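You operate a simulated robot arm through the tools that you are given. There is no shell and no other tool. Be economical: measure what you need, move in short steps, check, and stop when the job is done.

The job below is to be done with a simulated two-armed robot. You get a single attempt, and the scene is never put back.

TASK
Close the press drawer. Shut the table drawer. Take the small tray on the top of the steel table and put it away on the second tray shelf from the bottom. Put the grey rag on the top of the steel table away on the top of the steel cabinet by the railing. Put the carton from the top of the steel cabinet by the railing on the flat pack there. Stack the yellow block from the top of the small cabinet on top of the green block. Pick up the white roll with one hand, pass it to the other hand and put it on the low shelf of the hopper desk. Any order will do. Set down upright: carton.

Only the result counts: the job must be done as asked and must still hold three seconds after the hand-in. Knocking over, shifting, dropping, spilling or breaking anything else fails it.

THE ROBOT
Two 7-joint arms with two-finger parallel grippers on one trunk, on a base that drives. Base frame: it is fixed to the floor where the robot stands at the start and does not move with it; the origin is under the middle of the robot, x ahead of it, y to its left, z up. Lengths are in mm, angles in degrees, forces in N, time in s.
The left shoulder is at the start at [30, 119, 935], the right one opposite. With the tool pointing down near the work surface each hand reaches from about 180 to 480 mm from the robot's upright axis, wherever it stands, measured 20 degrees to its own side. Places, roughly: block [-4750, 1500, 1000]; carton [-5000, -1500, 1000]; flat pack [-5000, -1250, 1000]; grey rag (10x8x3 cm) [-800, -1800, 800]; low shelf of the hopper desk [-1000, 2400, 300]; press drawer [700, 100, 600]; second tray shelf [-2700, 1200, 700]; small tray [-1000, -1750, 750]; table drawer [-800, -1500, 700]; top of the steel cabinet by the railing [-4800, -1500, 900]; white roll (7x7x20 cm) [-2700, 1400, 400]. Payload 3.43 kg a hand.
The TCP of each hand is the grasp point between the finger pads, 30 mm short of the fingertips. In the tool frame z runs along the fingers and y along their closing line. Largest opening 94 mm; finger width 28, thickness 10; the body of the gripper, 50 by 96 mm, starts 55 mm behind the TCP.
Orientation is that of the tool frame in the base frame, as a unit quaternion [w, x, y, z]. With the fingers straight down and closing along the base's y, the tool's x points along the base's -x, its y along +y and its z along -z.

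THE INTERFACE
- The arms move only by the tool move_arm. It takes "left_increments", "right_increments" or both (then of equal length, played together; a hand with none holds still); each is a list of rows, each a list of 7 numbers: the shift along the base's x, y, z in mm, then the turn, a rotation vector about the base's x, y, z in degrees, then the finger opening in mm, from 0 to 94. In form: [[tx, ty, tz, wx, wy, wz, jaw], ...]. A call has 1 to 10 rows; each row shifts and turns the commanded pose from where the row before left it. Each row takes 0.2 s and may step no farther than 50 mm and 8.6 degrees from the row before; otherwise, or with a gripper value out of range, the whole call is refused. Where a pose cannot be reached the arm comes as near as it can. A force on the tool above 40 N (or 10 N above the force at the start of the call, whichever is more), or a blocked arm, ends the call early, and 0.2 s more pass. The fingers move at their own pace (about 72 mm/s each) and stop on an object; they squeeze with about 21 N. The grip force told is the motor's: it shows also when the fingers shut on nothing. Time passes only in rows, and 0.2 s behind the last, so rows that do not move let the fingers close. The reply holds the time, the measured pose of the TCP, the force on the tool along the base axes, the opening and the grip force, in the units named above and with some noise, with the torque about the TCP (base axes, N m) and any sound that the robot's microphone picked up.
- Cameras (640 x 400 px; columns grow to the right, rows downward): "scene" is now at [41.4, 9.5, 1614.2]; the picture's right is [-0.10, -0.99, 0.00], its down [-0.87, 0.09, -0.49] and it looks along [0.49, -0.05, -0.87] (base axes); focal length 254 px, centre (320, 200). "left" rides on the left gripper at [76, -14, -102] in its tool frame; the picture's right is [0.18, 0.98, 0.00], its down [-0.75, 0.14, -0.64] and it looks along [-0.63, 0.12, 0.77] (tool axes); focal length 243 px, centre (320, 200). "right" rides on the right gripper at [76, 14, -102] in its tool frame; the picture's right is [-0.18, 0.98, 0.00], its down [-0.75, -0.14, -0.64] and it looks along [-0.63, -0.12, 0.77] (tool axes); focal length 243 px, centre (320, 200). There is no depth. A picture from a camera that has moved, and an enlarged one, comes with that camera's place and axes in the base frame and with its lens. The place of the scene camera against the robot may be out by one fixed shift of up to 25 mm in any direction.
- capture(camera): a new picture of that camera. No time passes.
- lift_body(by): slides the trunk up (or, below 0, down) by that many mm; the arms and the scene camera ride with it, the base frame stays. It gives what a move gives, with no picture.
- base_move(legs): drives the robot by 1 to 6 legs, each [ahead, turn to the left] in mm and degrees, along the robot's own axes; the way and the turn of a leg run together, so that a leg with both is an arc; at most 1500 mm and 180 degrees a leg. The arms and the cameras ride along, it lands a little off, and it stops where it bumps. It gives what a move gives.
- turn_head(pan, tilt): turns the head with the scene camera to pan (to the left, within 143 degrees either way) and tilt (down, from -29 to 69), counted from straight ahead of the robot. It gives what a move gives.
- inspect(camera, box): a new picture of the part [left, top, right, bottom] of that camera's present view, enlarged. No time passes.
- finish_job(): hands the job in; it is judged then, once.

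Work in short steps. Places have to be worked out from the pictures, the camera data and where the tool is seen: move nearer, look again, correct. Check each grasp and each placing, and mend what went wrong. You have 196 turns and 192 pictures in all, those below and enlarged ones among them. Open the grippers and draw the arms clear of the work before you hand the job in, unless the task says otherwise.

The tools are called after ">>>" by a JSON object that holds its "api" and its "payload". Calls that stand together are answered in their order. move_arm: Moves the arms, as the interface text tells. Its arguments: {"type":"object","properties":{"left_increments":{"type":"array","items":{"type":"array","items":{"type":"number"}}},"right_increments":{"type":"array","items":{"type":"array","items":{"type":"number"}}}},"required":[]} The other tools are called the same way: lift_body (by) slides the trunk up or down; base_move (legs) drives the base; turn_head (pan, tilt) turns the head that bears the scene camera; capture (camera) takes a picture; inspect (camera, box) takes an enlarged picture of a part of a camera's view; finish_job () hands the job in.

At the start:

```text
t: 0.0
left_ee_pos: [404.3, 143.2, 1014.4]
left_ee_rot: [0.001, 0.0, 1.0, 0.0]
left_ft_force: [-0.4, 0.3, 0.2]
left_ft_torque: [0.01, -0.01, 0.06]
left_gripper_width: 93.8
left_finger_force: 0.0
right_ee_pos: [381.6, -196.8, 960.4]
right_ee_rot: [-0.001, 0.0, 1.0, 0.0]
right_ft_force: [-0.1, 0.0, -0.2]
right_ft_torque: [0.06, -0.03, -0.01]
right_gripper_width: 94.1
right_finger_force: 0.1
trunk travel left (down, up): [-200.0, 210.0]
robot x, y, heading: [1.3, -0.0, 0.0]
head pan, tilt: [-5.8, 60.8]
```

scene: 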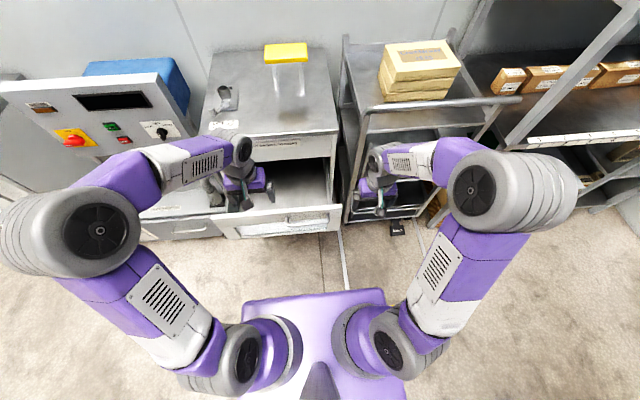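
right: 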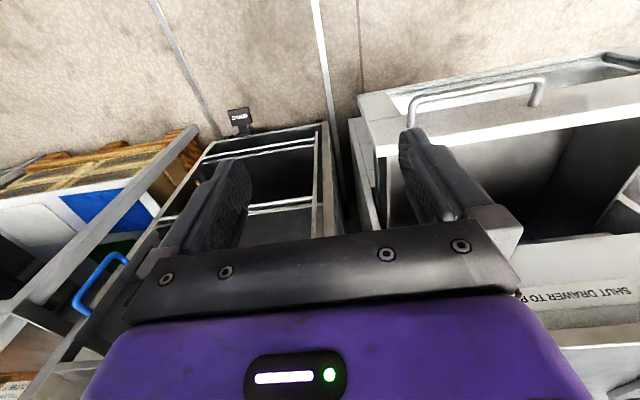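
left: 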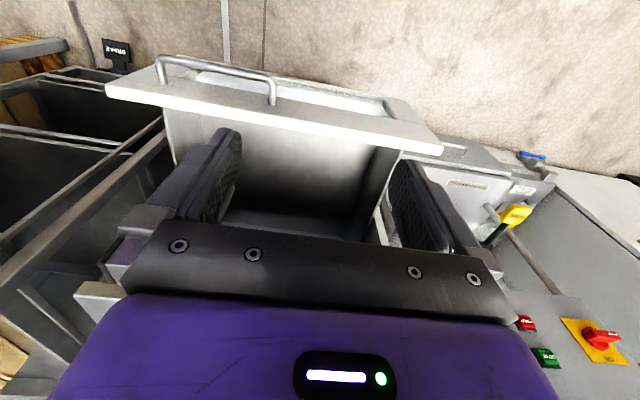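

The two wrist views put the drawer handle near x 460, y -80..80, z 729. I tilt the left fingers forward, close them and go down in front of the drawer, drawing the right hand back and up.

>>> {"api": "move_arm", "payload": {"left_increments": [[-10, 0, -20, 0, -8.5, 0, 20], [-10, 0, -30, 0, -8.5, 0, 0], [0, 0, -35, 0, -8.5, 0, 0], [0, 0, -35, 0, -8.5, 0, 0], [0, 0, -35, 0, -8.5, 0, 0], [0, 0, -35, 0, 0, 0, 0], [0, 0, -30, 0, 0, 0, 0], [0, 0, -30, 0, 0, 0, 0]], "right_increments": [[-15, 0, 15, 0, 0, 0, 94], [-15, 0, 15, 0, 0, 0, 94], [-15, 0, 15, 0, 0, 0, 94], [-15, 0, 15, 0, 0, 0, 94], [-15, 0, 15, 0, 0, 0, 94], [-15, 0, 15, 0, 0, 0, 94], [-15, 0, 15, 0, 0, 0, 94], [-15, 0, 15, 0, 0, 0, 94]]}}

>>> {"api": "capture", "payload": {"camera": "scene"}}

>>> {"api": "capture", "payload": {"camera": "left"}}

```text
t: 1.8
left_ee_pos: [405.3, 148.7, 781.0]
left_ee_rot: [0.365, 0.0, 0.931, -0.001]
left_ft_force: [-0.1, 0.6, -0.9]
left_ft_torque: [-0.05, 0.01, 0.0]
left_gripper_width: 0.0
left_finger_force: 21.0
left hand out of reach, approached as far as the arm can: row 3, 4, 5, 8
right_ee_pos: [261.5, -196.0, 1079.4]
right_ee_rot: [0.0, 0.0, 1.0, -0.001]
right_ft_force: [-1.2, 0.3, 0.3]
right_ft_torque: [-0.02, -0.04, 0.0]
right_gripper_width: 94.1
right_finger_force: 0.0
trunk travel left (down, up): [-200.0, 210.0]
robot x, y, heading: [2.0, -4.9, 0.1]
head pan, tilt: [-5.8, 60.8]
```

```text
188 pictures are left
camera scene: at [39.4, 11.9, 1614.3], right [-0.1, -0.99, 0.0], down [-0.87, 0.09, -0.49], along [0.49, -0.05, -0.87], focal length 254 px, centre (320, 200)
```

scene: 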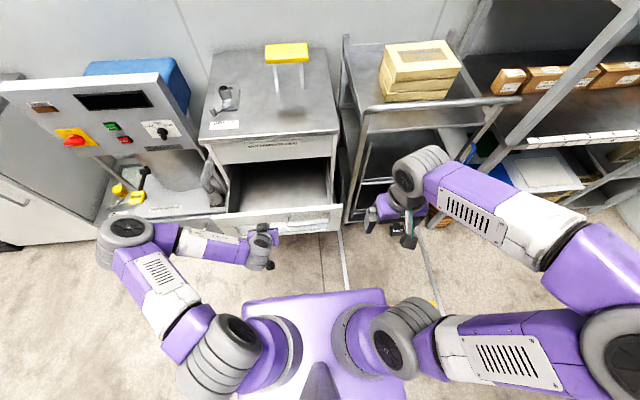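

```text
187 pictures are left
camera left: at [280.3, 133.4, 804.2], right [-0.14, 0.98, -0.12], down [0.12, 0.14, 0.98], along [0.98, 0.12, -0.14], focal length 243 px, centre (320, 200)
```

left: 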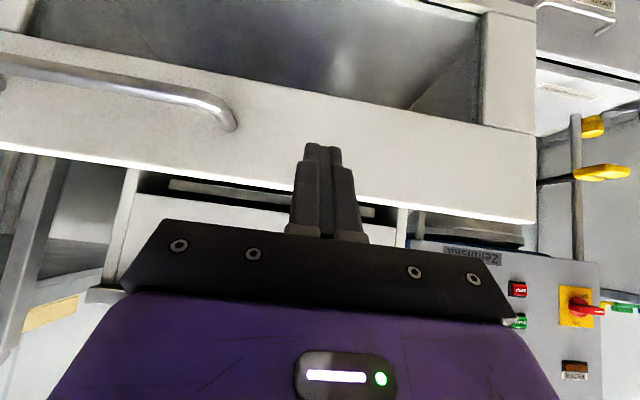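

The face of the drawer runs about z 680–759 and the fingertips are at z 759. I lower the trunk 40 mm and drive slowly ahead to touch the face left of the handle.

>>> {"api": "lift_body", "payload": {"by": -40}}

>>> {"api": "base_move", "payload": {"legs": [[150, 0]]}}

>>> {"api": "capture", "payload": {"camera": "scene"}}

>>> {"api": "capture", "payload": {"camera": "left"}}

```text
t: 2.6
left_ee_pos: [404.1, 148.7, 740.5]
left_ee_rot: [0.363, 0.0, 0.932, 0.0]
left_ft_force: [-0.7, -0.7, 0.7]
left_ft_torque: [0.01, 0.01, -0.02]
left_gripper_width: 0.1
left_finger_force: 20.8
right_ee_pos: [263.0, -197.3, 1038.0]
right_ee_rot: [0.0, 0.0, 1.0, -0.001]
right_ft_force: [-0.1, 0.2, 0.6]
right_ft_torque: [-0.05, -0.02, -0.02]
right_gripper_width: 94.1
right_finger_force: 0.1
trunk travel left (down, up): [-160.0, 250.0]
robot x, y, heading: [-3.7, 0.4, -0.3]
head pan, tilt: [-5.8, 60.8]
```

```text
t: 4.0
left_ee_pos: [554.8, 147.8, 739.9]
left_ee_rot: [0.361, 0.0, 0.932, 0.0]
left_ft_force: [0.1, 0.4, -0.1]
left_ft_torque: [0.03, 0.02, 0.01]
left_gripper_width: 0.3
left_finger_force: 20.9
right_ee_pos: [413.4, -197.4, 1038.8]
right_ee_rot: [-0.001, 0.0, 1.0, -0.001]
right_ft_force: [0.3, -0.4, 0.8]
right_ft_torque: [0.02, -0.02, -0.01]
right_gripper_width: 94.0
right_finger_force: 0.0
trunk travel left (down, up): [-160.0, 250.0]
robot x, y, heading: [151.4, 1.3, -0.0]
head pan, tilt: [-5.8, 60.8]
```

```text
186 pictures are left
camera scene: at [192.6, 9.5, 1574.1], right [-0.1, -0.99, 0.0], down [-0.87, 0.09, -0.49], along [0.48, -0.05, -0.87], focal length 254 px, centre (320, 200)
```

scene: 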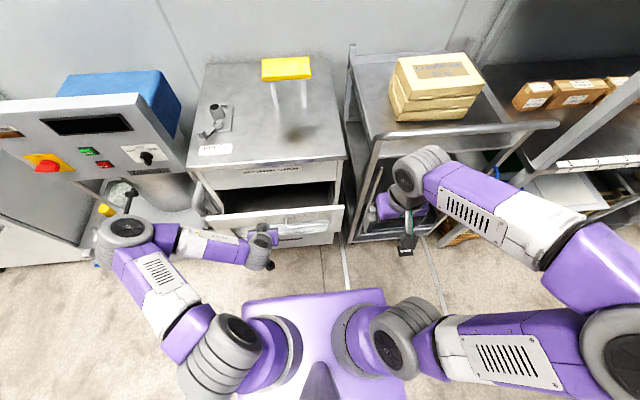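

```text
185 pictures are left
camera left: at [431.2, 132.3, 763.7], right [-0.14, 0.98, -0.12], down [0.12, 0.14, 0.98], along [0.98, 0.12, -0.14], focal length 243 px, centre (320, 200)
```

left: 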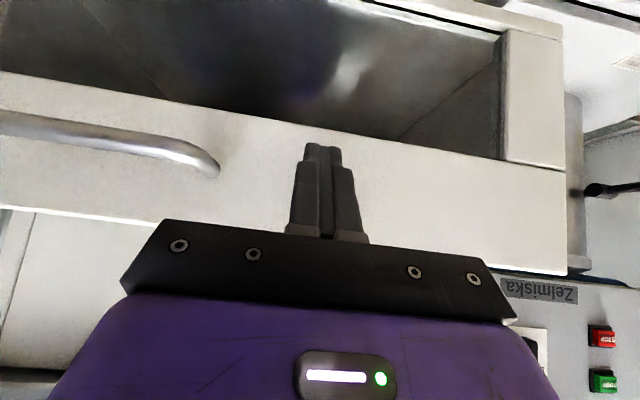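

The drawer is being pushed; by the picture about 130 mm remain to the cabinet front. I drive on 110 mm and look.

>>> {"api": "base_move", "payload": {"legs": [[110, 0]]}}

>>> {"api": "capture", "payload": {"camera": "scene"}}

```text
t: 5.2
left_ee_pos: [664.1, 148.0, 740.2]
left_ee_rot: [0.363, 0.0, 0.932, 0.0]
left_ft_force: [-4.0, -0.2, -0.8]
left_ft_torque: [0.02, 0.1, 0.01]
left_gripper_width: 0.1
left_finger_force: 21.5
right_ee_pos: [520.2, -196.4, 1041.1]
right_ee_rot: [-0.001, 0.0, 1.0, 0.0]
right_ft_force: [-0.3, 0.4, -0.2]
right_ft_torque: [0.03, -0.02, 0.02]
right_gripper_width: 94.0
right_finger_force: 0.1
trunk travel left (down, up): [-160.0, 250.0]
robot x, y, heading: [258.1, 0.1, -0.0]
head pan, tilt: [-5.8, 60.8]
```

```text
184 pictures are left
camera scene: at [299.8, 9.5, 1574.2], right [-0.1, -0.99, 0.0], down [-0.87, 0.09, -0.49], along [0.49, -0.05, -0.87], focal length 254 px, centre (320, 200)
```

scene: 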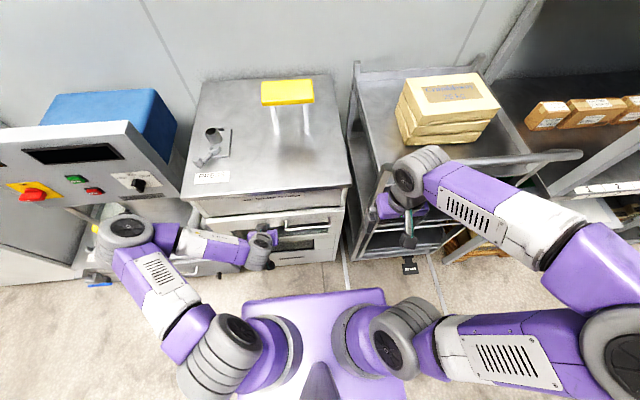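

Only a thin gap is left. I push the last bit with the arm in small steps until it meets resistance.

>>> {"api": "move_arm", "payload": {"left_increments": [[15, 0, 0, 0, 0, 0, 0], [15, 0, 0, 0, 0, 0, 0], [15, 0, 0, 0, 0, 0, 0], [15, 0, 0, 0, 0, 0, 0]]}}

>>> {"api": "capture", "payload": {"camera": "scene"}}

>>> {"api": "capture", "payload": {"camera": "left"}}

```text
t: 5.6
left_ee_pos: [664.4, 146.6, 737.2]
left_ee_rot: [0.351, 0.002, 0.936, -0.003]
left_ft_force: [-19.4, 2.3, 13.3]
left_ft_torque: [-0.12, -0.18, 0.07]
left_gripper_width: 0.0
left_finger_force: 21.3
right_ee_pos: [520.4, -195.9, 1040.1]
right_ee_rot: [0.0, 0.0, 1.0, 0.0]
right_ft_force: [0.8, 0.5, -0.1]
right_ft_torque: [0.01, 0.01, 0.03]
right_gripper_width: 93.9
right_finger_force: 0.0
trunk travel left (down, up): [-160.0, 250.0]
robot x, y, heading: [262.1, 2.1, 0.1]
head pan, tilt: [-5.8, 60.8]
stopped in row 1 (left hand): the force on the tool passed its limit at 52 N (the readings are from after the stop); the commanded pose is now the measured one
```

```text
183 pictures are left
camera scene: at [299.7, 9.6, 1574.3], right [-0.1, -0.99, 0.0], down [-0.87, 0.09, -0.49], along [0.49, -0.05, -0.87], focal length 254 px, centre (320, 200)
```

scene: 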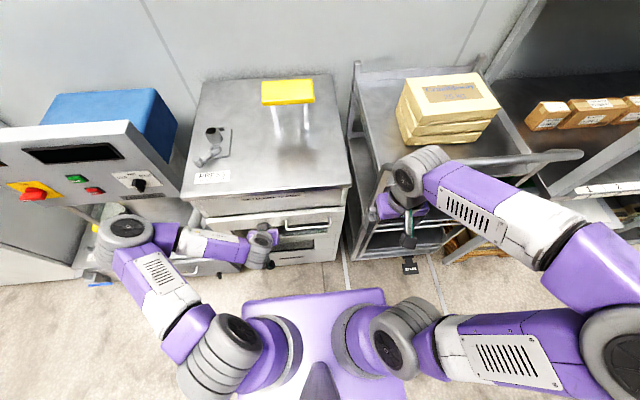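

```text
182 pictures are left
camera left: at [540.7, 131.8, 764.0], right [-0.14, 0.98, -0.13], down [0.15, 0.14, 0.98], along [0.98, 0.11, -0.16], focal length 243 px, centre (320, 200)
```

left: 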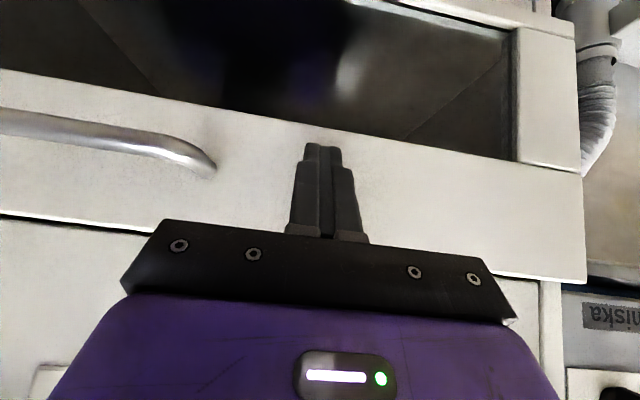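

It met a hard stop; I enlarge the view to verify the drawer is flush.

>>> {"api": "inspect", "payload": {"camera": "scene", "box": [180, 160, 370, 280]}}

```text
3.33 times, centred on (275, 220) of scene
camera zoom: at [299.7, 9.6, 1574.3], right [-0.1, -0.99, 0.0], down [-0.87, 0.09, -0.49], along [0.49, -0.05, -0.87], focal length 847 px, centre (470, 133)
```

zoom: 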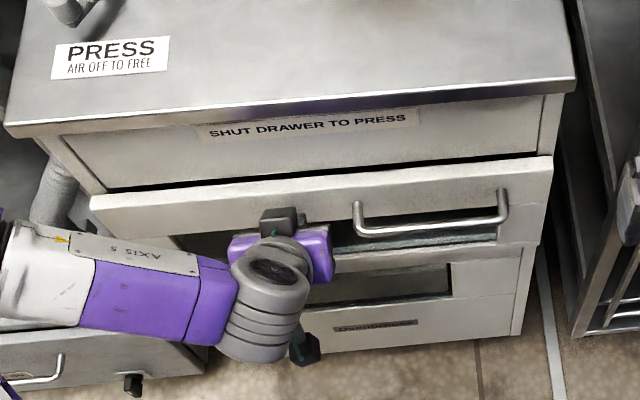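

Probably shut, but to be sure I press once more by driving 15 mm.

>>> {"api": "base_move", "payload": {"legs": [[15, 0]]}}

>>> {"api": "inspect", "payload": {"camera": "scene", "box": [180, 160, 370, 280]}}

```text
t: 6.4
left_ee_pos: [665.2, 146.0, 734.7]
left_ee_rot: [0.343, 0.001, 0.939, -0.005]
left_ft_force: [-3.9, 0.1, 1.0]
left_ft_torque: [-0.03, 0.03, -0.01]
left_gripper_width: 0.1
left_finger_force: 20.9
right_ee_pos: [527.2, -196.6, 1039.2]
right_ee_rot: [0.0, -0.001, 1.0, 0.0]
right_ft_force: [0.2, 0.3, -0.1]
right_ft_torque: [0.02, 0.03, -0.02]
right_gripper_width: 93.9
right_finger_force: 0.1
trunk travel left (down, up): [-160.0, 250.0]
robot x, y, heading: [263.1, -5.4, -0.3]
head pan, tilt: [-5.8, 60.8]
stopped in leg 1: the force on the tool passed its limit at 56 N (the readings are from after the stop); the commanded pose is now the measured one
```

```text
3.33 times, centred on (275, 220) of scene
camera zoom: at [306.1, 9.7, 1574.1], right [-0.1, -1.0, 0.0], down [-0.87, 0.09, -0.49], along [0.49, -0.05, -0.87], focal length 847 px, centre (470, 133)
```

zoom: 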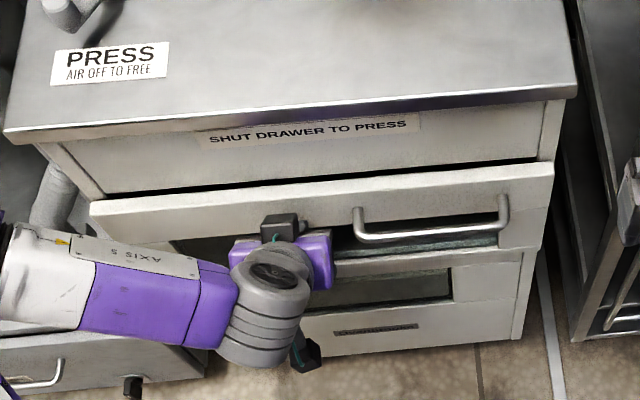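

The drawer is hard shut. I back away 300 mm, turn to the right and survey the steel table.

>>> {"api": "base_move", "payload": {"legs": [[-300, 0]]}}

>>> {"api": "move_arm", "payload": {"left_increments": [[-15, 0, 30, 0, 8, 0, 40], [-15, 0, 35, 0, 8, 0, 94], [-15, 0, 40, 0, 8, 0, 94], [-15, 0, 40, 0, 8, 0, 94], [-15, 0, 40, 0, 8, 0, 94], [-15, 0, 40, 0, 6.8, 0, 94], [-15, 0, 40, 0, 0, 0, 94], [-10, 0, 30, 0, 0, 0, 94]]}}

>>> {"api": "turn_head", "payload": {"pan": -125, "tilt": 25}}

>>> {"api": "capture", "payload": {"camera": "scene"}}

```text
t: 8.4
left_ee_pos: [370.1, 147.2, 733.7]
left_ee_rot: [0.343, 0.001, 0.939, -0.004]
left_ft_force: [0.3, 0.3, 0.5]
left_ft_torque: [-0.04, 0.01, -0.02]
left_gripper_width: 0.2
left_finger_force: 20.6
right_ee_pos: [232.0, -196.6, 1040.2]
right_ee_rot: [0.0, 0.0, 1.0, -0.001]
right_ft_force: [-0.6, 0.4, -0.2]
right_ft_torque: [-0.01, -0.03, 0.01]
right_gripper_width: 94.0
right_finger_force: 0.2
trunk travel left (down, up): [-160.0, 250.0]
robot x, y, heading: [-31.8, 1.0, 0.0]
head pan, tilt: [-5.8, 60.8]
```

```text
t: 10.2
left_ee_pos: [255.1, 145.3, 1028.7]
left_ee_rot: [-0.058, 0.001, 0.998, -0.004]
left_ft_force: [-0.1, 0.0, 0.0]
left_ft_torque: [-0.01, -0.01, -0.01]
left_gripper_width: 94.0
left_finger_force: 0.1
right_ee_pos: [231.9, -196.4, 1039.9]
right_ee_rot: [0.0, -0.001, 1.0, -0.001]
right_ft_force: [0.3, 0.0, 0.1]
right_ft_torque: [-0.01, 0.01, 0.01]
right_gripper_width: 94.1
right_finger_force: 0.0
trunk travel left (down, up): [-160.0, 250.0]
robot x, y, heading: [-28.9, 0.0, 0.1]
head pan, tilt: [-5.8, 60.8]
```

```text
t: 12.2
left_ee_pos: [255.1, 145.8, 1028.6]
left_ee_rot: [-0.057, 0.0, 0.998, -0.005]
left_ft_force: [-0.2, 1.0, 0.4]
left_ft_torque: [-0.01, 0.03, 0.02]
left_gripper_width: 93.8
left_finger_force: 0.0
right_ee_pos: [233.1, -197.3, 1039.0]
right_ee_rot: [0.0, 0.0, 1.0, 0.0]
right_ft_force: [0.0, -0.5, 0.2]
right_ft_torque: [0.01, -0.04, 0.01]
right_gripper_width: 94.2
right_finger_force: 0.1
trunk travel left (down, up): [-160.0, 250.0]
robot x, y, heading: [-30.2, -2.5, 0.4]
head pan, tilt: [-125.0, 25.0]
```

```text
179 pictures are left
camera scene: at [-106.6, -59.8, 1625.1], right [-0.82, 0.57, 0.0], down [0.24, 0.35, -0.91], along [-0.52, -0.74, -0.42], focal length 254 px, centre (320, 200)
```

scene: 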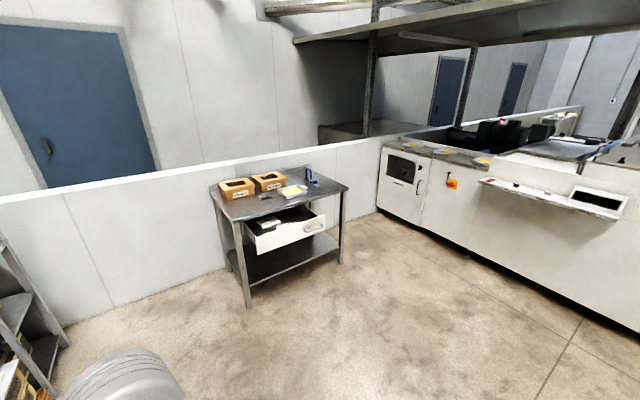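

The table stands clear with its drawer opening toward +y. I drive to about (-850, -700), facing -y.

>>> {"api": "base_move", "payload": {"legs": [[0, -139.5], [1078, 0], [0, 49.5]]}}

>>> {"api": "turn_head", "payload": {"pan": 0, "tilt": 35}}

>>> {"api": "capture", "payload": {"camera": "scene"}}

```text
t: 25.7
left_ee_pos: [-687.5, -993.5, 1029.1]
left_ee_rot: [-0.043, 0.698, 0.713, 0.037]
left_ft_force: [-0.2, -0.2, 0.0]
left_ft_torque: [-0.02, 0.0, 0.02]
left_gripper_width: 94.2
left_finger_force: 0.2
right_ee_pos: [-1031.7, -977.8, 1040.0]
right_ee_rot: [-0.001, 0.699, 0.715, 0.0]
right_ft_force: [0.2, -0.3, -0.4]
right_ft_torque: [-0.04, 0.0, -0.03]
right_gripper_width: 94.1
right_finger_force: 0.0
trunk travel left (down, up): [-160.0, 250.0]
robot x, y, heading: [-842.6, -709.1, -88.9]
head pan, tilt: [-125.0, 25.0]
```

```text
t: 27.8
left_ee_pos: [-687.9, -994.6, 1028.5]
left_ee_rot: [-0.045, 0.698, 0.714, 0.037]
left_ft_force: [-0.6, 0.2, 0.0]
left_ft_torque: [-0.03, -0.02, 0.02]
left_gripper_width: 94.0
left_finger_force: 0.0
right_ee_pos: [-1031.2, -978.1, 1039.6]
right_ee_rot: [0.0, 0.7, 0.715, -0.001]
right_ft_force: [-0.3, 0.0, -0.5]
right_ft_torque: [0.01, 0.01, 0.0]
right_gripper_width: 94.1
right_finger_force: 0.1
trunk travel left (down, up): [-160.0, 250.0]
robot x, y, heading: [-838.6, -707.1, -88.6]
head pan, tilt: [0.0, 35.0]
```

```text
178 pictures are left
camera scene: at [-832.8, -753.8, 1609.4], right [-1.0, -0.02, 0.0], down [-0.01, 0.57, -0.82], along [0.02, -0.82, -0.57], focal length 254 px, centre (320, 200)
```

scene: 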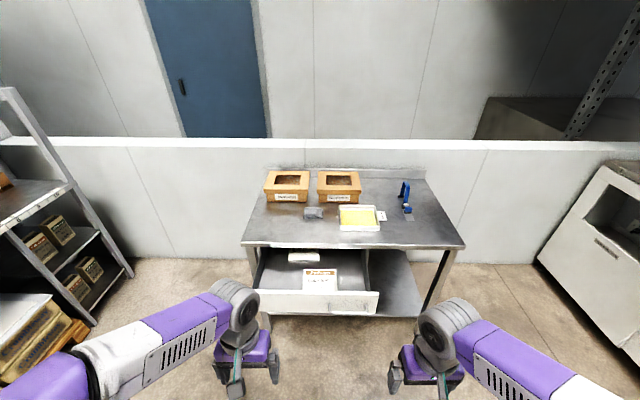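

I zoom in on the drawer and the table top.

>>> {"api": "inspect", "payload": {"camera": "scene", "box": [240, 160, 480, 330]}}

>>> {"api": "capture", "payload": {"camera": "left"}}

>>> {"api": "capture", "payload": {"camera": "right"}}

```text
2.35 times, centred on (360, 245) of scene
camera zoom: at [-832.8, -753.8, 1609.4], right [-1.0, -0.02, 0.0], down [-0.01, 0.57, -0.82], along [0.02, -0.82, -0.57], focal length 598 px, centre (226, 94)
```

zoom: 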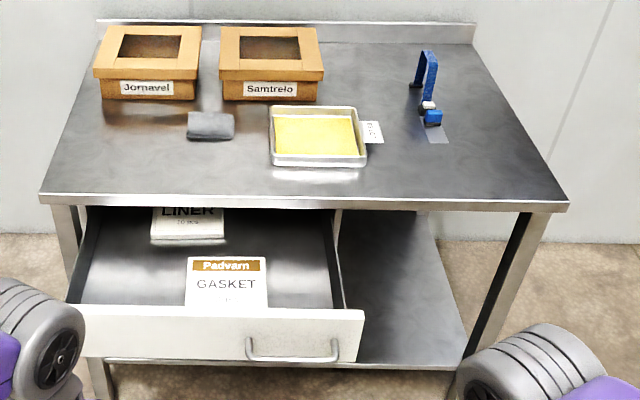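

```text
176 pictures are left
camera left: at [-701.5, -931.9, 1139.4], right [0.98, 0.2, 0.01], down [0.16, -0.82, 0.55], along [0.12, -0.54, -0.84], focal length 243 px, centre (320, 200)
```

left: 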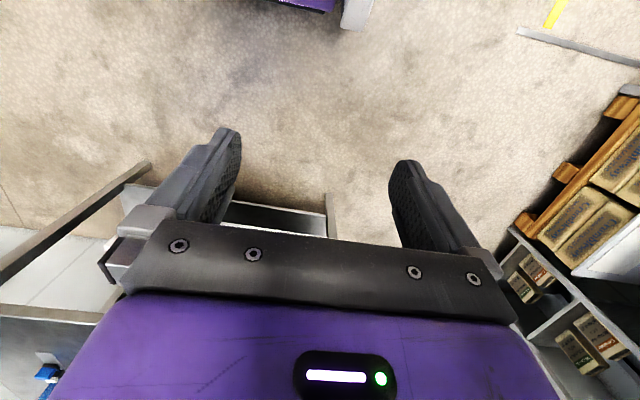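

```text
175 pictures are left
camera right: at [-1019.9, -901.5, 1143.4], right [0.99, -0.16, 0.0], down [-0.12, -0.76, 0.64], along [-0.11, -0.63, -0.77], focal length 243 px, centre (320, 200)
```

right: 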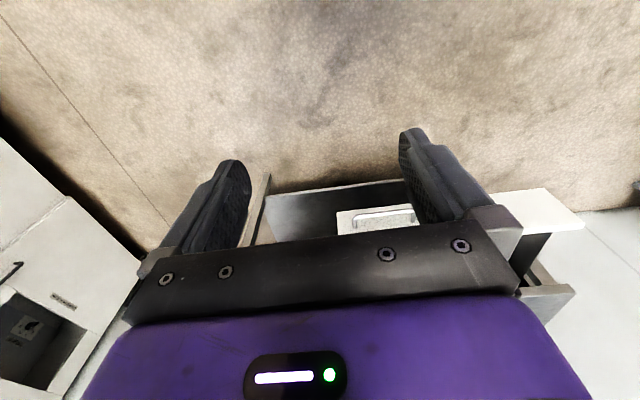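

The handle is near (-929, -1340, 691) and the face spans x -577..-1044. I set the left hand tilted and closed at about x -780 to push the middle of the face, with the trunk 40 mm lower.

>>> {"api": "lift_body", "payload": {"by": -45}}

>>> {"api": "move_arm", "payload": {"left_increments": [[-9, -15, -20, -8.5, 0, 0, 30], [-9, -15, -25, -8.5, 0, 0, 0], [-9, -15, -30, -8.5, 0, 0, 0], [-9, -15, -30, -8.5, 0, 0, 0], [-9, -15, -30, -8.5, 0, 0, 0], [-9, -15, -30, -8.5, 0, 0, 0], [-9, -10, -30, 0, 0, 0, 0], [-9, -10, -30, 0, 0, 0, 0], [-9, 0, -25, 0, 0, 0, 0], [-9, 0, -15, 0, 0, 0, 0]]}}

>>> {"api": "capture", "payload": {"camera": "left"}}

>>> {"api": "turn_head", "payload": {"pan": 0, "tilt": 55}}

>>> {"api": "capture", "payload": {"camera": "scene"}}

```text
t: 28.6
left_ee_pos: [-688.6, -994.7, 984.1]
left_ee_rot: [-0.044, 0.698, 0.714, 0.037]
left_ft_force: [0.7, -0.2, -0.5]
left_ft_torque: [0.0, 0.02, -0.04]
left_gripper_width: 94.1
left_finger_force: 0.0
right_ee_pos: [-1031.4, -978.3, 993.7]
right_ee_rot: [-0.001, 0.7, 0.714, -0.002]
right_ft_force: [0.2, 0.0, 0.6]
right_ft_torque: [0.0, 0.02, -0.01]
right_gripper_width: 94.0
right_finger_force: 0.0
trunk travel left (down, up): [-115.0, 295.0]
robot x, y, heading: [-840.1, -708.5, -88.9]
head pan, tilt: [0.0, 35.0]
```

```text
t: 30.9
left_ee_pos: [-787.0, -1131.8, 721.9]
left_ee_rot: [0.26, 0.65, 0.66, -0.273]
left_ft_force: [-0.2, 0.4, -0.2]
left_ft_torque: [-0.02, -0.02, 0.0]
left_gripper_width: 0.0
left_finger_force: 21.3
left hand out of reach, approached as far as the arm can: row 4, 5, 6
right_ee_pos: [-1030.6, -978.4, 995.5]
right_ee_rot: [-0.001, 0.7, 0.714, 0.0]
right_ft_force: [0.2, -0.7, -0.4]
right_ft_torque: [0.02, -0.03, -0.01]
right_gripper_width: 94.1
right_finger_force: 0.1
trunk travel left (down, up): [-115.0, 295.0]
robot x, y, heading: [-842.1, -714.7, -88.7]
head pan, tilt: [0.0, 35.0]
```

```text
174 pictures are left
camera left: at [-800.1, -1006.8, 742.0], right [0.98, 0.14, -0.15], down [0.16, -0.09, 0.98], along [0.12, -0.99, -0.11], focal length 243 px, centre (320, 200)
```

left: 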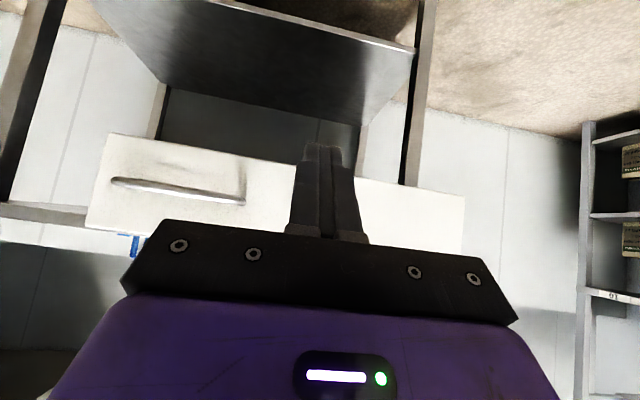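

```text
t: 31.7
left_ee_pos: [-786.5, -1130.9, 721.0]
left_ee_rot: [0.26, 0.65, 0.659, -0.274]
left_ft_force: [0.2, 0.2, -0.3]
left_ft_torque: [0.02, 0.01, -0.01]
left_gripper_width: 0.0
left_finger_force: 21.1
right_ee_pos: [-1031.4, -977.2, 993.9]
right_ee_rot: [-0.001, 0.7, 0.714, -0.001]
right_ft_force: [0.3, 0.2, -0.2]
right_ft_torque: [0.0, 0.01, 0.02]
right_gripper_width: 93.9
right_finger_force: 0.0
trunk travel left (down, up): [-115.0, 295.0]
robot x, y, heading: [-842.4, -713.7, -88.8]
head pan, tilt: [0.0, 55.0]
```

```text
173 pictures are left
camera scene: at [-833.1, -737.8, 1536.2], right [-1.0, -0.02, 0.0], down [-0.02, 0.82, -0.57], along [0.01, -0.57, -0.82], focal length 254 px, centre (320, 200)
```

scene: 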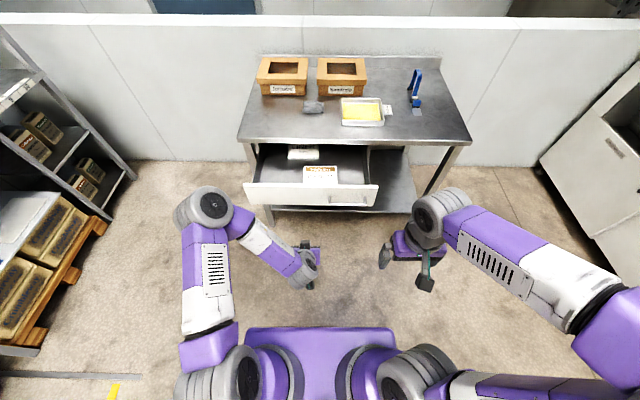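

The tips are level with the middle of the face. I drive 300 mm ahead to start pushing, then check.

>>> {"api": "base_move", "payload": {"legs": [[300, 0]]}}

>>> {"api": "capture", "payload": {"camera": "scene"}}

```text
t: 33.7
left_ee_pos: [-779.9, -1434.0, 721.3]
left_ee_rot: [0.26, 0.65, 0.66, -0.273]
left_ft_force: [0.2, -0.3, -0.7]
left_ft_torque: [0.02, -0.04, 0.01]
left_gripper_width: 0.0
left_finger_force: 20.9
right_ee_pos: [-1025.6, -1278.9, 994.9]
right_ee_rot: [-0.001, 0.7, 0.715, 0.0]
right_ft_force: [1.1, -0.4, -1.3]
right_ft_torque: [0.01, 0.01, 0.04]
right_gripper_width: 94.1
right_finger_force: 0.1
trunk travel left (down, up): [-115.0, 295.0]
robot x, y, heading: [-836.5, -1012.7, -88.8]
head pan, tilt: [0.0, 55.0]
```

```text
172 pictures are left
camera scene: at [-826.7, -1039.3, 1536.1], right [-1.0, -0.02, 0.0], down [-0.02, 0.82, -0.57], along [0.01, -0.57, -0.82], focal length 254 px, centre (320, 200)
```

scene: 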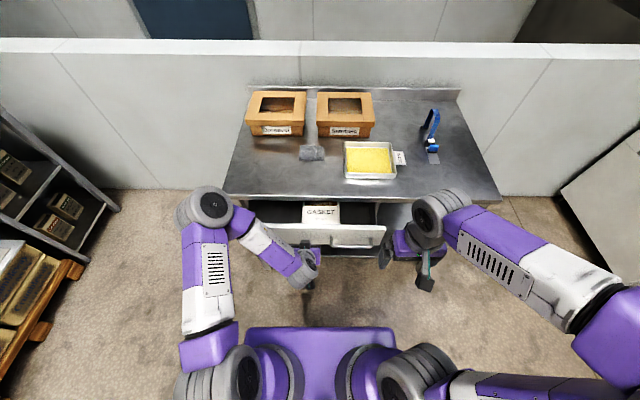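

The drawer is moving. I drive on by 110 mm more.

>>> {"api": "base_move", "payload": {"legs": [[110, 0]]}}

>>> {"api": "capture", "payload": {"camera": "scene"}}

```text
t: 34.9
left_ee_pos: [-777.3, -1541.5, 721.7]
left_ee_rot: [0.26, 0.649, 0.661, -0.272]
left_ft_force: [0.1, -0.7, -0.5]
left_ft_torque: [0.01, 0.02, -0.02]
left_gripper_width: 0.0
left_finger_force: 21.5
right_ee_pos: [-1022.8, -1388.1, 993.7]
right_ee_rot: [-0.001, 0.7, 0.714, 0.0]
right_ft_force: [0.5, -0.4, -0.7]
right_ft_torque: [0.06, 0.03, -0.01]
right_gripper_width: 94.1
right_finger_force: 0.0
trunk travel left (down, up): [-115.0, 295.0]
robot x, y, heading: [-831.4, -1122.8, -88.9]
head pan, tilt: [0.0, 55.0]
```

```text
171 pictures are left
camera scene: at [-824.3, -1148.6, 1536.1], right [-1.0, -0.02, 0.0], down [-0.02, 0.82, -0.57], along [0.01, -0.57, -0.82], focal length 254 px, centre (320, 200)
```

scene: 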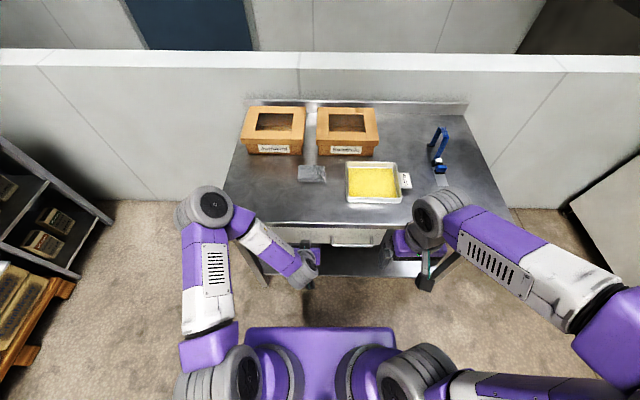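

Nearly flush. Final push with the arm until it resists.

>>> {"api": "move_arm", "payload": {"left_increments": [[0, -12, 0, 0, 0, 0, 0], [0, -12, 0, 0, 0, 0, 0], [0, -12, 0, 0, 0, 0, 0], [0, -12, 0, 0, 0, 0, 0], [0, -12, 0, 0, 0, 0, 0]]}}

>>> {"api": "capture", "payload": {"camera": "scene"}}

>>> {"api": "capture", "payload": {"camera": "left"}}

```text
t: 35.5
left_ee_pos: [-779.5, -1551.9, 719.5]
left_ee_rot: [0.252, 0.655, 0.661, -0.267]
left_ft_force: [1.4, 18.5, 9.9]
left_ft_torque: [0.21, -0.03, 0.0]
left_gripper_width: 0.0
left_finger_force: 20.8
right_ee_pos: [-1021.8, -1386.8, 994.0]
right_ee_rot: [-0.002, 0.699, 0.715, 0.0]
right_ft_force: [0.0, 0.1, -1.1]
right_ft_torque: [0.03, 0.0, -0.01]
right_gripper_width: 94.0
right_finger_force: 0.1
trunk travel left (down, up): [-115.0, 295.0]
robot x, y, heading: [-828.5, -1119.9, -89.0]
head pan, tilt: [0.0, 55.0]
stopped in row 2 (left hand): the force on the tool passed its limit at 47 N (the readings are from after the stop); the commanded pose is now the measured one
```

```text
170 pictures are left
camera scene: at [-824.2, -1146.1, 1536.2], right [-1.0, -0.02, 0.0], down [-0.02, 0.82, -0.57], along [0.01, -0.57, -0.82], focal length 254 px, centre (320, 200)
```

scene: 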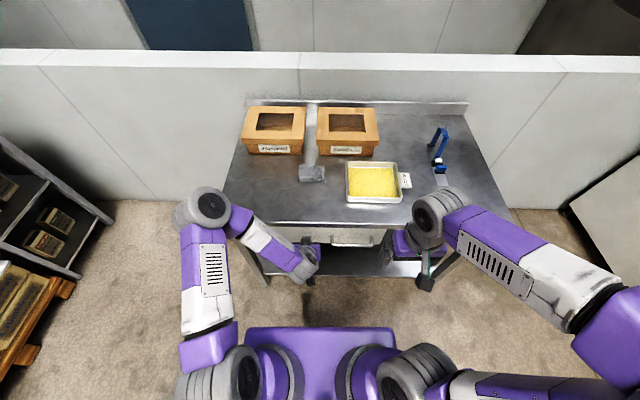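

```text
169 pictures are left
camera left: at [-791.4, -1427.4, 741.3], right [0.98, 0.14, -0.15], down [0.16, -0.11, 0.98], along [0.12, -0.98, -0.13], focal length 243 px, centre (320, 200)
```

left: 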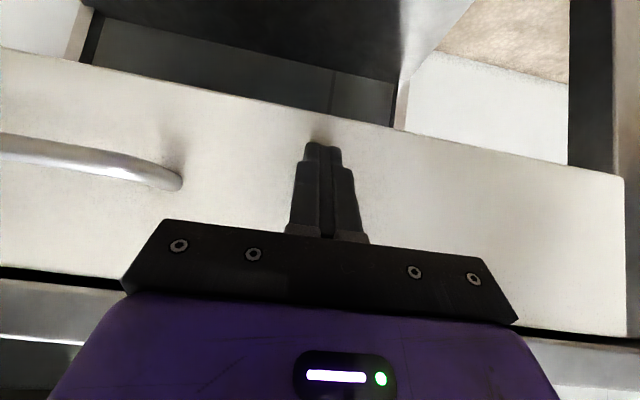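

The drawer hit its stop and looks flush. Before grasping, I back off a little and look across at the tray rack at (-2700, 1200).

>>> {"api": "base_move", "payload": {"legs": [[-80, 0]]}}

>>> {"api": "turn_head", "payload": {"pan": -142, "tilt": 15}}

>>> {"api": "capture", "payload": {"camera": "scene"}}

```text
t: 36.6
left_ee_pos: [-779.0, -1474.4, 719.7]
left_ee_rot: [0.255, 0.653, 0.66, -0.269]
left_ft_force: [0.6, 0.9, -0.2]
left_ft_torque: [0.0, -0.06, 0.01]
left_gripper_width: 0.3
left_finger_force: 20.8
right_ee_pos: [-1024.1, -1307.7, 994.3]
right_ee_rot: [-0.001, 0.699, 0.715, 0.0]
right_ft_force: [0.2, -0.2, 1.4]
right_ft_torque: [-0.03, 0.01, -0.01]
right_gripper_width: 94.0
right_finger_force: 0.0
trunk travel left (down, up): [-115.0, 295.0]
robot x, y, heading: [-835.7, -1040.1, -88.8]
head pan, tilt: [0.0, 55.0]
```

```text
t: 38.8
left_ee_pos: [-779.6, -1475.3, 718.5]
left_ee_rot: [0.255, 0.653, 0.661, -0.268]
left_ft_force: [0.0, -0.3, 0.0]
left_ft_torque: [0.01, -0.02, -0.01]
left_gripper_width: 0.2
left_finger_force: 20.7
right_ee_pos: [-1023.9, -1309.1, 994.5]
right_ee_rot: [-0.001, 0.699, 0.715, 0.0]
right_ft_force: [0.2, -0.1, 0.7]
right_ft_torque: [-0.04, 0.01, 0.0]
right_gripper_width: 94.1
right_finger_force: 0.0
trunk travel left (down, up): [-115.0, 295.0]
robot x, y, heading: [-833.7, -1044.9, -88.9]
head pan, tilt: [-142.0, 15.0]
```

```text
168 pictures are left
camera scene: at [-886.9, -923.3, 1596.4], right [0.77, 0.63, 0.0], down [0.16, -0.2, -0.97], along [-0.61, 0.75, -0.26], focal length 254 px, centre (320, 200)
```

scene: 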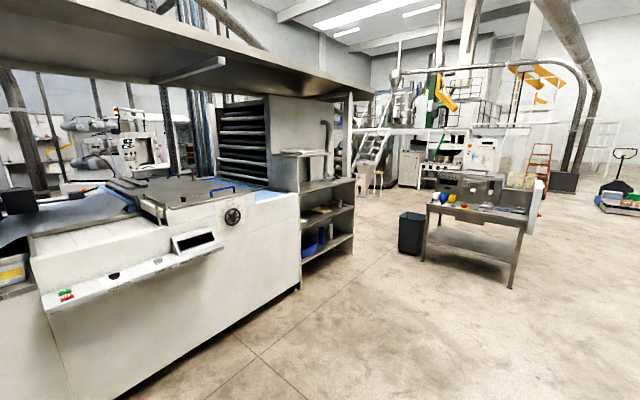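

The open shelf rack at the end of the machine is the target; I enlarge it.

>>> {"api": "inspect", "payload": {"camera": "scene", "box": [270, 120, 390, 300]}}

```text
2.22 times, centred on (330, 210) of scene
camera zoom: at [-886.9, -923.3, 1596.4], right [0.77, 0.63, 0.0], down [0.16, -0.2, -0.97], along [-0.61, 0.75, -0.26], focal length 565 px, centre (298, 178)
```

zoom: 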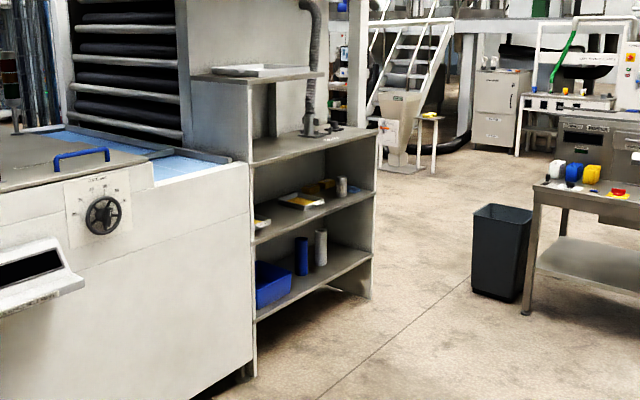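

The rack's second shelf (z≈700) is above the shelf with the rolls. I'll grasp the tray's +x side wall with a forward‑tilted right hand. I raise trunk and hands, tilt the right hand, look at the table.

>>> {"api": "lift_body", "payload": {"by": 70}}

>>> {"api": "move_arm", "payload": {"left_increments": [[0, 0, 30, 0, 0, 0, 30], [0, 0, 30, 0, 0, 0, 80], [0, 0, 30, 0, 0, 0, 94], [0, 0, 30, 0, 0, 0, 94], [0, 0, 30, 0, 0, 0, 94]], "right_increments": [[0, -15, -10, -8, 0, 0, 94], [0, -15, -10, -8, 0, 0, 94], [0, -15, -10, -8, 0, 0, 94], [0, -15, -10, -8, 0, 0, 94], [0, -15, -10, -8, 0, 0, 94]]}}

>>> {"api": "turn_head", "payload": {"pan": 0, "tilt": 55}}

>>> {"api": "base_move", "payload": {"legs": [[130, 0]]}}

>>> {"api": "capture", "payload": {"camera": "scene"}}

>>> {"api": "capture", "payload": {"camera": "right"}}

>>> {"api": "capture", "payload": {"camera": "left"}}

```text
t: 39.9
left_ee_pos: [-780.8, -1475.5, 788.5]
left_ee_rot: [0.255, 0.653, 0.661, -0.268]
left_ft_force: [-0.1, -0.3, -0.3]
left_ft_torque: [0.0, 0.0, 0.0]
left_gripper_width: 0.2
left_finger_force: 20.9
right_ee_pos: [-1023.7, -1308.7, 1064.2]
right_ee_rot: [-0.001, 0.699, 0.715, 0.0]
right_ft_force: [0.2, -0.1, -1.0]
right_ft_torque: [-0.02, -0.03, -0.04]
right_gripper_width: 93.9
right_finger_force: 0.0
trunk travel left (down, up): [-185.0, 225.0]
robot x, y, heading: [-834.1, -1043.9, -89.0]
head pan, tilt: [-142.0, 15.0]
```

```text
t: 41.1
left_ee_pos: [-781.0, -1474.0, 939.6]
left_ee_rot: [0.254, 0.654, 0.661, -0.268]
left_ft_force: [0.3, 0.6, 0.0]
left_ft_torque: [-0.03, 0.03, 0.0]
left_gripper_width: 94.1
left_finger_force: 0.0
right_ee_pos: [-1028.0, -1415.6, 1036.6]
right_ee_rot: [0.234, 0.659, 0.673, -0.241]
right_ft_force: [-0.3, 0.5, -0.5]
right_ft_torque: [0.0, -0.03, 0.03]
right_gripper_width: 94.0
right_finger_force: 0.0
right hand out of reach, approached as far as the arm can: row 4, 5
trunk travel left (down, up): [-185.0, 225.0]
robot x, y, heading: [-829.5, -1039.9, -88.9]
head pan, tilt: [-142.0, 15.0]
```

```text
t: 43.4
left_ee_pos: [-780.5, -1474.7, 938.7]
left_ee_rot: [0.255, 0.653, 0.661, -0.268]
left_ft_force: [0.5, 0.2, 0.4]
left_ft_torque: [0.02, 0.01, -0.02]
left_gripper_width: 94.2
left_finger_force: 0.1
right_ee_pos: [-1028.2, -1416.4, 1036.7]
right_ee_rot: [0.232, 0.659, 0.674, -0.24]
right_ft_force: [0.7, 1.4, 0.5]
right_ft_torque: [0.01, 0.01, 0.04]
right_gripper_width: 93.7
right_finger_force: 0.1
trunk travel left (down, up): [-185.0, 225.0]
robot x, y, heading: [-833.4, -1045.0, -88.9]
head pan, tilt: [0.0, 55.0]
```

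```text
t: 44.6
left_ee_pos: [-778.3, -1604.0, 938.9]
left_ee_rot: [0.255, 0.652, 0.662, -0.268]
left_ft_force: [0.5, 0.1, -0.5]
left_ft_torque: [0.02, -0.04, 0.01]
left_gripper_width: 94.2
left_finger_force: 0.1
right_ee_pos: [-1024.7, -1545.0, 1036.7]
right_ee_rot: [0.234, 0.658, 0.674, -0.24]
right_ft_force: [0.1, -0.5, 0.2]
right_ft_torque: [-0.01, 0.02, -0.02]
right_gripper_width: 93.8
right_finger_force: 0.0
trunk travel left (down, up): [-185.0, 225.0]
robot x, y, heading: [-828.4, -1170.2, -88.5]
head pan, tilt: [0.0, 55.0]
```

```text
166 pictures are left
camera scene: at [-822.9, -1197.2, 1606.1], right [-1.0, -0.02, 0.0], down [-0.02, 0.82, -0.57], along [0.01, -0.57, -0.82], focal length 254 px, centre (320, 200)
```

scene: 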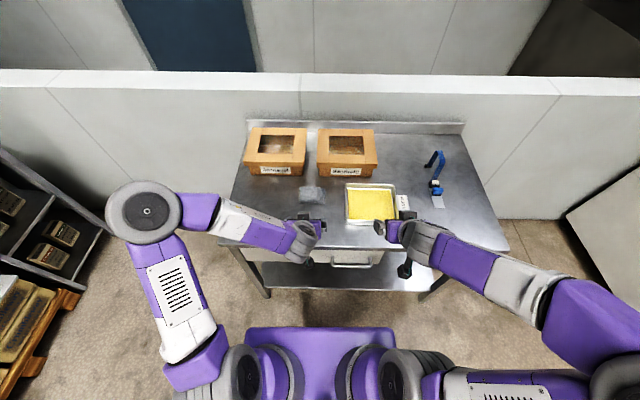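

```text
165 pictures are left
camera right: at [-1013.1, -1420.5, 1068.8], right [0.99, -0.13, 0.1], down [-0.12, -0.18, 0.98], along [-0.11, -0.98, -0.19], focal length 243 px, centre (320, 200)
```

right: 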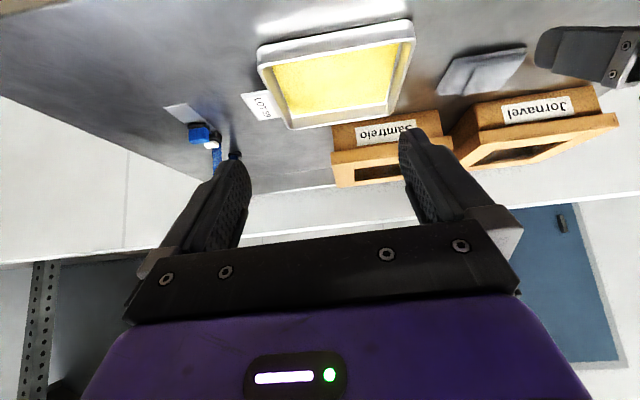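

```text
164 pictures are left
camera left: at [-790.2, -1479.5, 960.9], right [0.98, 0.14, -0.15], down [0.16, -0.11, 0.98], along [0.12, -0.98, -0.13], focal length 243 px, centre (320, 200)
```

left: 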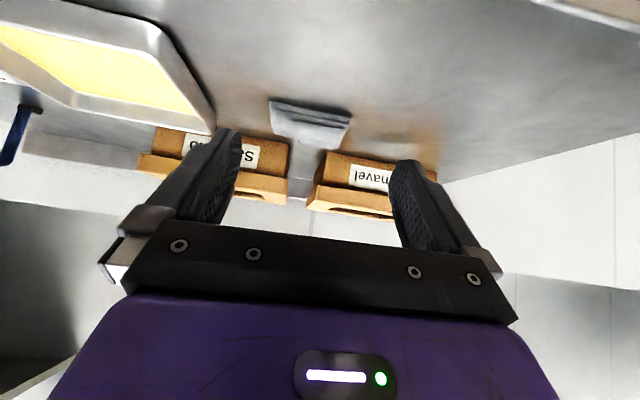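

Triangulation: tray x -1098..-916, y -1668..-1840, rim z≈828; rag centre ≈(-784,-1802), 10 cm along x. I'll grasp both with vertical hands closing along y, so I shift the robot to x≈-935 and re-orient both hands.

>>> {"api": "base_move", "payload": {"legs": [[-250, 0], [0, -25], [240, 0], [0, 23.5]]}}

>>> {"api": "move_arm", "payload": {"left_increments": [[0, 10, 5, 8.5, 0, 0, 94], [0, 10, 5, 8.5, 0, 0, 94], [0, 10, 5, 8.5, 0, 0, 94], [0, 10, 5, 8.5, 0, 0, 94], [0, 10, 5, 8.5, 0, 0, 94], [0, 0, 0, 0, 0, 8.5, 94], [0, 0, 0, 0, 0, 8.5, 94], [0, 0, 0, 0, 0, 8.5, 94], [0, 0, 0, 0, 0, 8.5, 94], [0, 0, 0, 0, 0, 8.5, 94]], "right_increments": [[0, 10, -5, 7.7, 0, 0, 94], [0, 10, -5, 7.7, 0, 0, 94], [0, 10, -5, 7.7, 0, 0, 94], [0, 10, -5, 7.7, 0, 0, 94], [0, 10, -5, 7.7, 0, 0, 94], [0, 0, 0, 0, 0, -8.5, 94], [0, 0, 0, 0, 0, -8.5, 94], [0, 0, 0, 0, 0, -8.5, 94], [0, 0, 0, 0, 0, -8.5, 94], [0, 0, 0, 0, 0, -8.5, 94]]}}

>>> {"api": "move_arm", "payload": {"left_increments": [[0, 0, 0, 0, 0, 8.5, 94], [0, 0, 0, 0, 0, 8.5, 94], [0, 0, 0, 0, 0, 8.5, 94], [0, 0, 0, 0, 0, 8.5, 94], [0, 0, 0, 0, 0, 8.5, 94]], "right_increments": [[0, 0, 0, 0, 0, -8.5, 94], [0, 0, 0, 0, 0, -8.5, 94], [0, 0, 0, 0, 0, -8.5, 94], [0, 0, 0, 0, 0, -8.5, 94], [0, 0, 0, 0, 0, -8.5, 94]]}}

>>> {"api": "capture", "payload": {"camera": "scene"}}

```text
t: 50.3
left_ee_pos: [-891.4, -1574.4, 938.6]
left_ee_rot: [0.251, 0.662, 0.652, -0.272]
left_ft_force: [0.5, -0.5, 0.0]
left_ft_torque: [0.02, 0.01, 0.02]
left_gripper_width: 94.3
left_finger_force: 0.0
right_ee_pos: [-1136.9, -1507.5, 1036.7]
right_ee_rot: [0.232, 0.667, 0.665, -0.244]
right_ft_force: [-0.5, 0.0, -0.6]
right_ft_torque: [0.0, 0.0, -0.02]
right_gripper_width: 94.0
right_finger_force: 0.0
trunk travel left (down, up): [-185.0, 225.0]
robot x, y, heading: [-935.3, -1139.3, -90.0]
head pan, tilt: [0.0, 55.0]
```

```text
t: 52.5
left_ee_pos: [-891.5, -1523.6, 963.8]
left_ee_rot: [0.001, 0.402, 0.915, -0.018]
left_ft_force: [-0.8, 0.7, 0.0]
left_ft_torque: [-0.01, 0.01, -0.02]
left_gripper_width: 94.0
left_finger_force: 0.1
right_ee_pos: [-1136.3, -1458.8, 1010.3]
right_ee_rot: [-0.006, 0.915, 0.402, -0.01]
right_ft_force: [0.0, 0.2, 0.0]
right_ft_torque: [0.01, -0.01, 0.0]
right_gripper_width: 93.9
right_finger_force: 0.0
trunk travel left (down, up): [-185.0, 225.0]
robot x, y, heading: [-928.7, -1141.9, -90.0]
head pan, tilt: [0.0, 55.0]
```

```text
t: 53.7
left_ee_pos: [-892.3, -1523.1, 963.2]
left_ee_rot: [0.008, 0.043, 0.999, -0.015]
left_ft_force: [-0.2, 0.0, 0.1]
left_ft_torque: [-0.01, -0.01, 0.03]
left_gripper_width: 94.0
left_finger_force: 0.2
right_ee_pos: [-1136.7, -1456.9, 1011.5]
right_ee_rot: [-0.01, 0.999, 0.043, -0.007]
right_ft_force: [0.8, 0.2, 0.6]
right_ft_torque: [-0.02, 0.0, 0.0]
right_gripper_width: 94.0
right_finger_force: 0.1
trunk travel left (down, up): [-185.0, 225.0]
robot x, y, heading: [-932.9, -1136.9, -90.3]
head pan, tilt: [0.0, 55.0]
```

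```text
163 pictures are left
camera scene: at [-926.5, -1164.7, 1606.1], right [-1.0, 0.0, 0.0], down [0.0, 0.82, -0.57], along [0.0, -0.57, -0.82], focal length 254 px, centre (320, 200)
```

scene: 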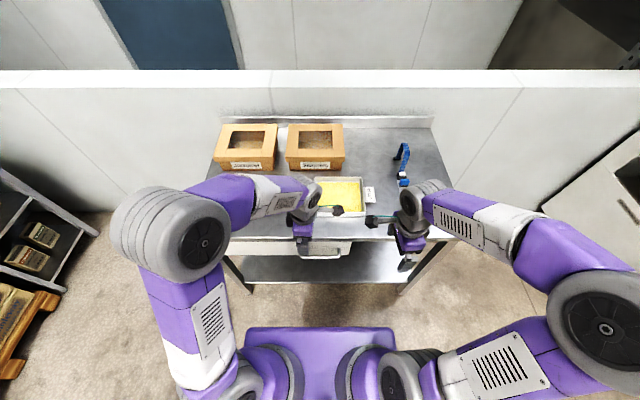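

Both hands turned well. I straighten the last 5° and drive 190 mm ahead towards the table, hands high.

>>> {"api": "move_arm", "payload": {"left_increments": [[20, 0, 10, 0, 0, 5, 94], [20, 0, 10, 0, 0, 0, 94]], "right_increments": [[0, 0, 0, 0, 0, -5, 94], [0, 0, 0, 0, 0, 0, 94]]}}

>>> {"api": "base_move", "payload": {"legs": [[190, 0]]}}

>>> {"api": "capture", "payload": {"camera": "scene"}}

>>> {"api": "capture", "payload": {"camera": "right"}}

>>> {"api": "capture", "payload": {"camera": "left"}}

```text
t: 54.3
left_ee_pos: [-851.0, -1523.6, 984.2]
left_ee_rot: [0.007, 0.0, 1.0, -0.015]
left_ft_force: [0.4, 0.4, 0.0]
left_ft_torque: [-0.01, 0.01, -0.01]
left_gripper_width: 94.0
left_finger_force: 0.0
right_ee_pos: [-1135.8, -1458.5, 1012.4]
right_ee_rot: [-0.011, 1.0, 0.001, -0.007]
right_ft_force: [-0.3, 0.3, -1.1]
right_ft_torque: [0.03, 0.0, 0.03]
right_gripper_width: 93.8
right_finger_force: 0.0
trunk travel left (down, up): [-185.0, 225.0]
robot x, y, heading: [-935.3, -1137.3, -90.3]
head pan, tilt: [0.0, 55.0]
```

```text
t: 55.9
left_ee_pos: [-851.0, -1714.4, 983.8]
left_ee_rot: [0.007, -0.001, 1.0, -0.016]
left_ft_force: [-1.1, -0.3, -0.4]
left_ft_torque: [0.02, 0.05, 0.0]
left_gripper_width: 93.8
left_finger_force: 0.0
right_ee_pos: [-1136.4, -1648.0, 1011.4]
right_ee_rot: [-0.011, 1.0, 0.002, -0.008]
right_ft_force: [1.0, 0.0, -0.1]
right_ft_torque: [0.01, 0.02, 0.01]
right_gripper_width: 94.0
right_finger_force: 0.0
trunk travel left (down, up): [-185.0, 225.0]
robot x, y, heading: [-929.6, -1331.0, -90.0]
head pan, tilt: [0.0, 55.0]
```

```text
162 pictures are left
camera scene: at [-926.5, -1355.5, 1606.1], right [-1.0, 0.0, 0.0], down [0.0, 0.82, -0.57], along [0.0, -0.57, -0.82], focal length 254 px, centre (320, 200)
```

scene: 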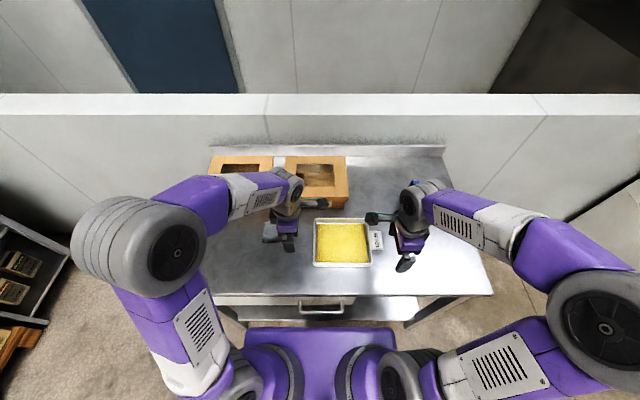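

```text
161 pictures are left
camera right: at [-1060.3, -1664.1, 1113.8], right [-0.18, -0.98, -0.02], down [-0.75, 0.12, 0.66], along [-0.64, 0.13, -0.76], focal length 243 px, centre (320, 200)
```

right: 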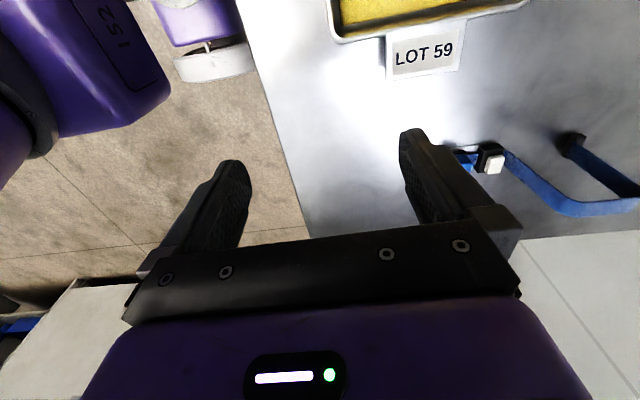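

```text
160 pictures are left
camera left: at [-926.9, -1726.5, 1084.9], right [-0.18, 0.98, -0.03], down [0.74, 0.16, 0.65], along [0.64, 0.1, -0.76], focal length 243 px, centre (320, 200)
```

left: 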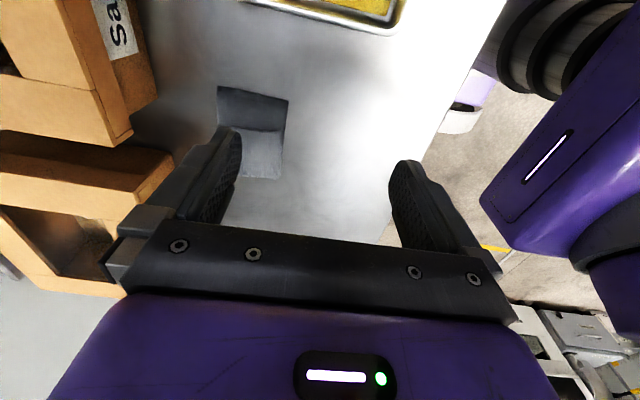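

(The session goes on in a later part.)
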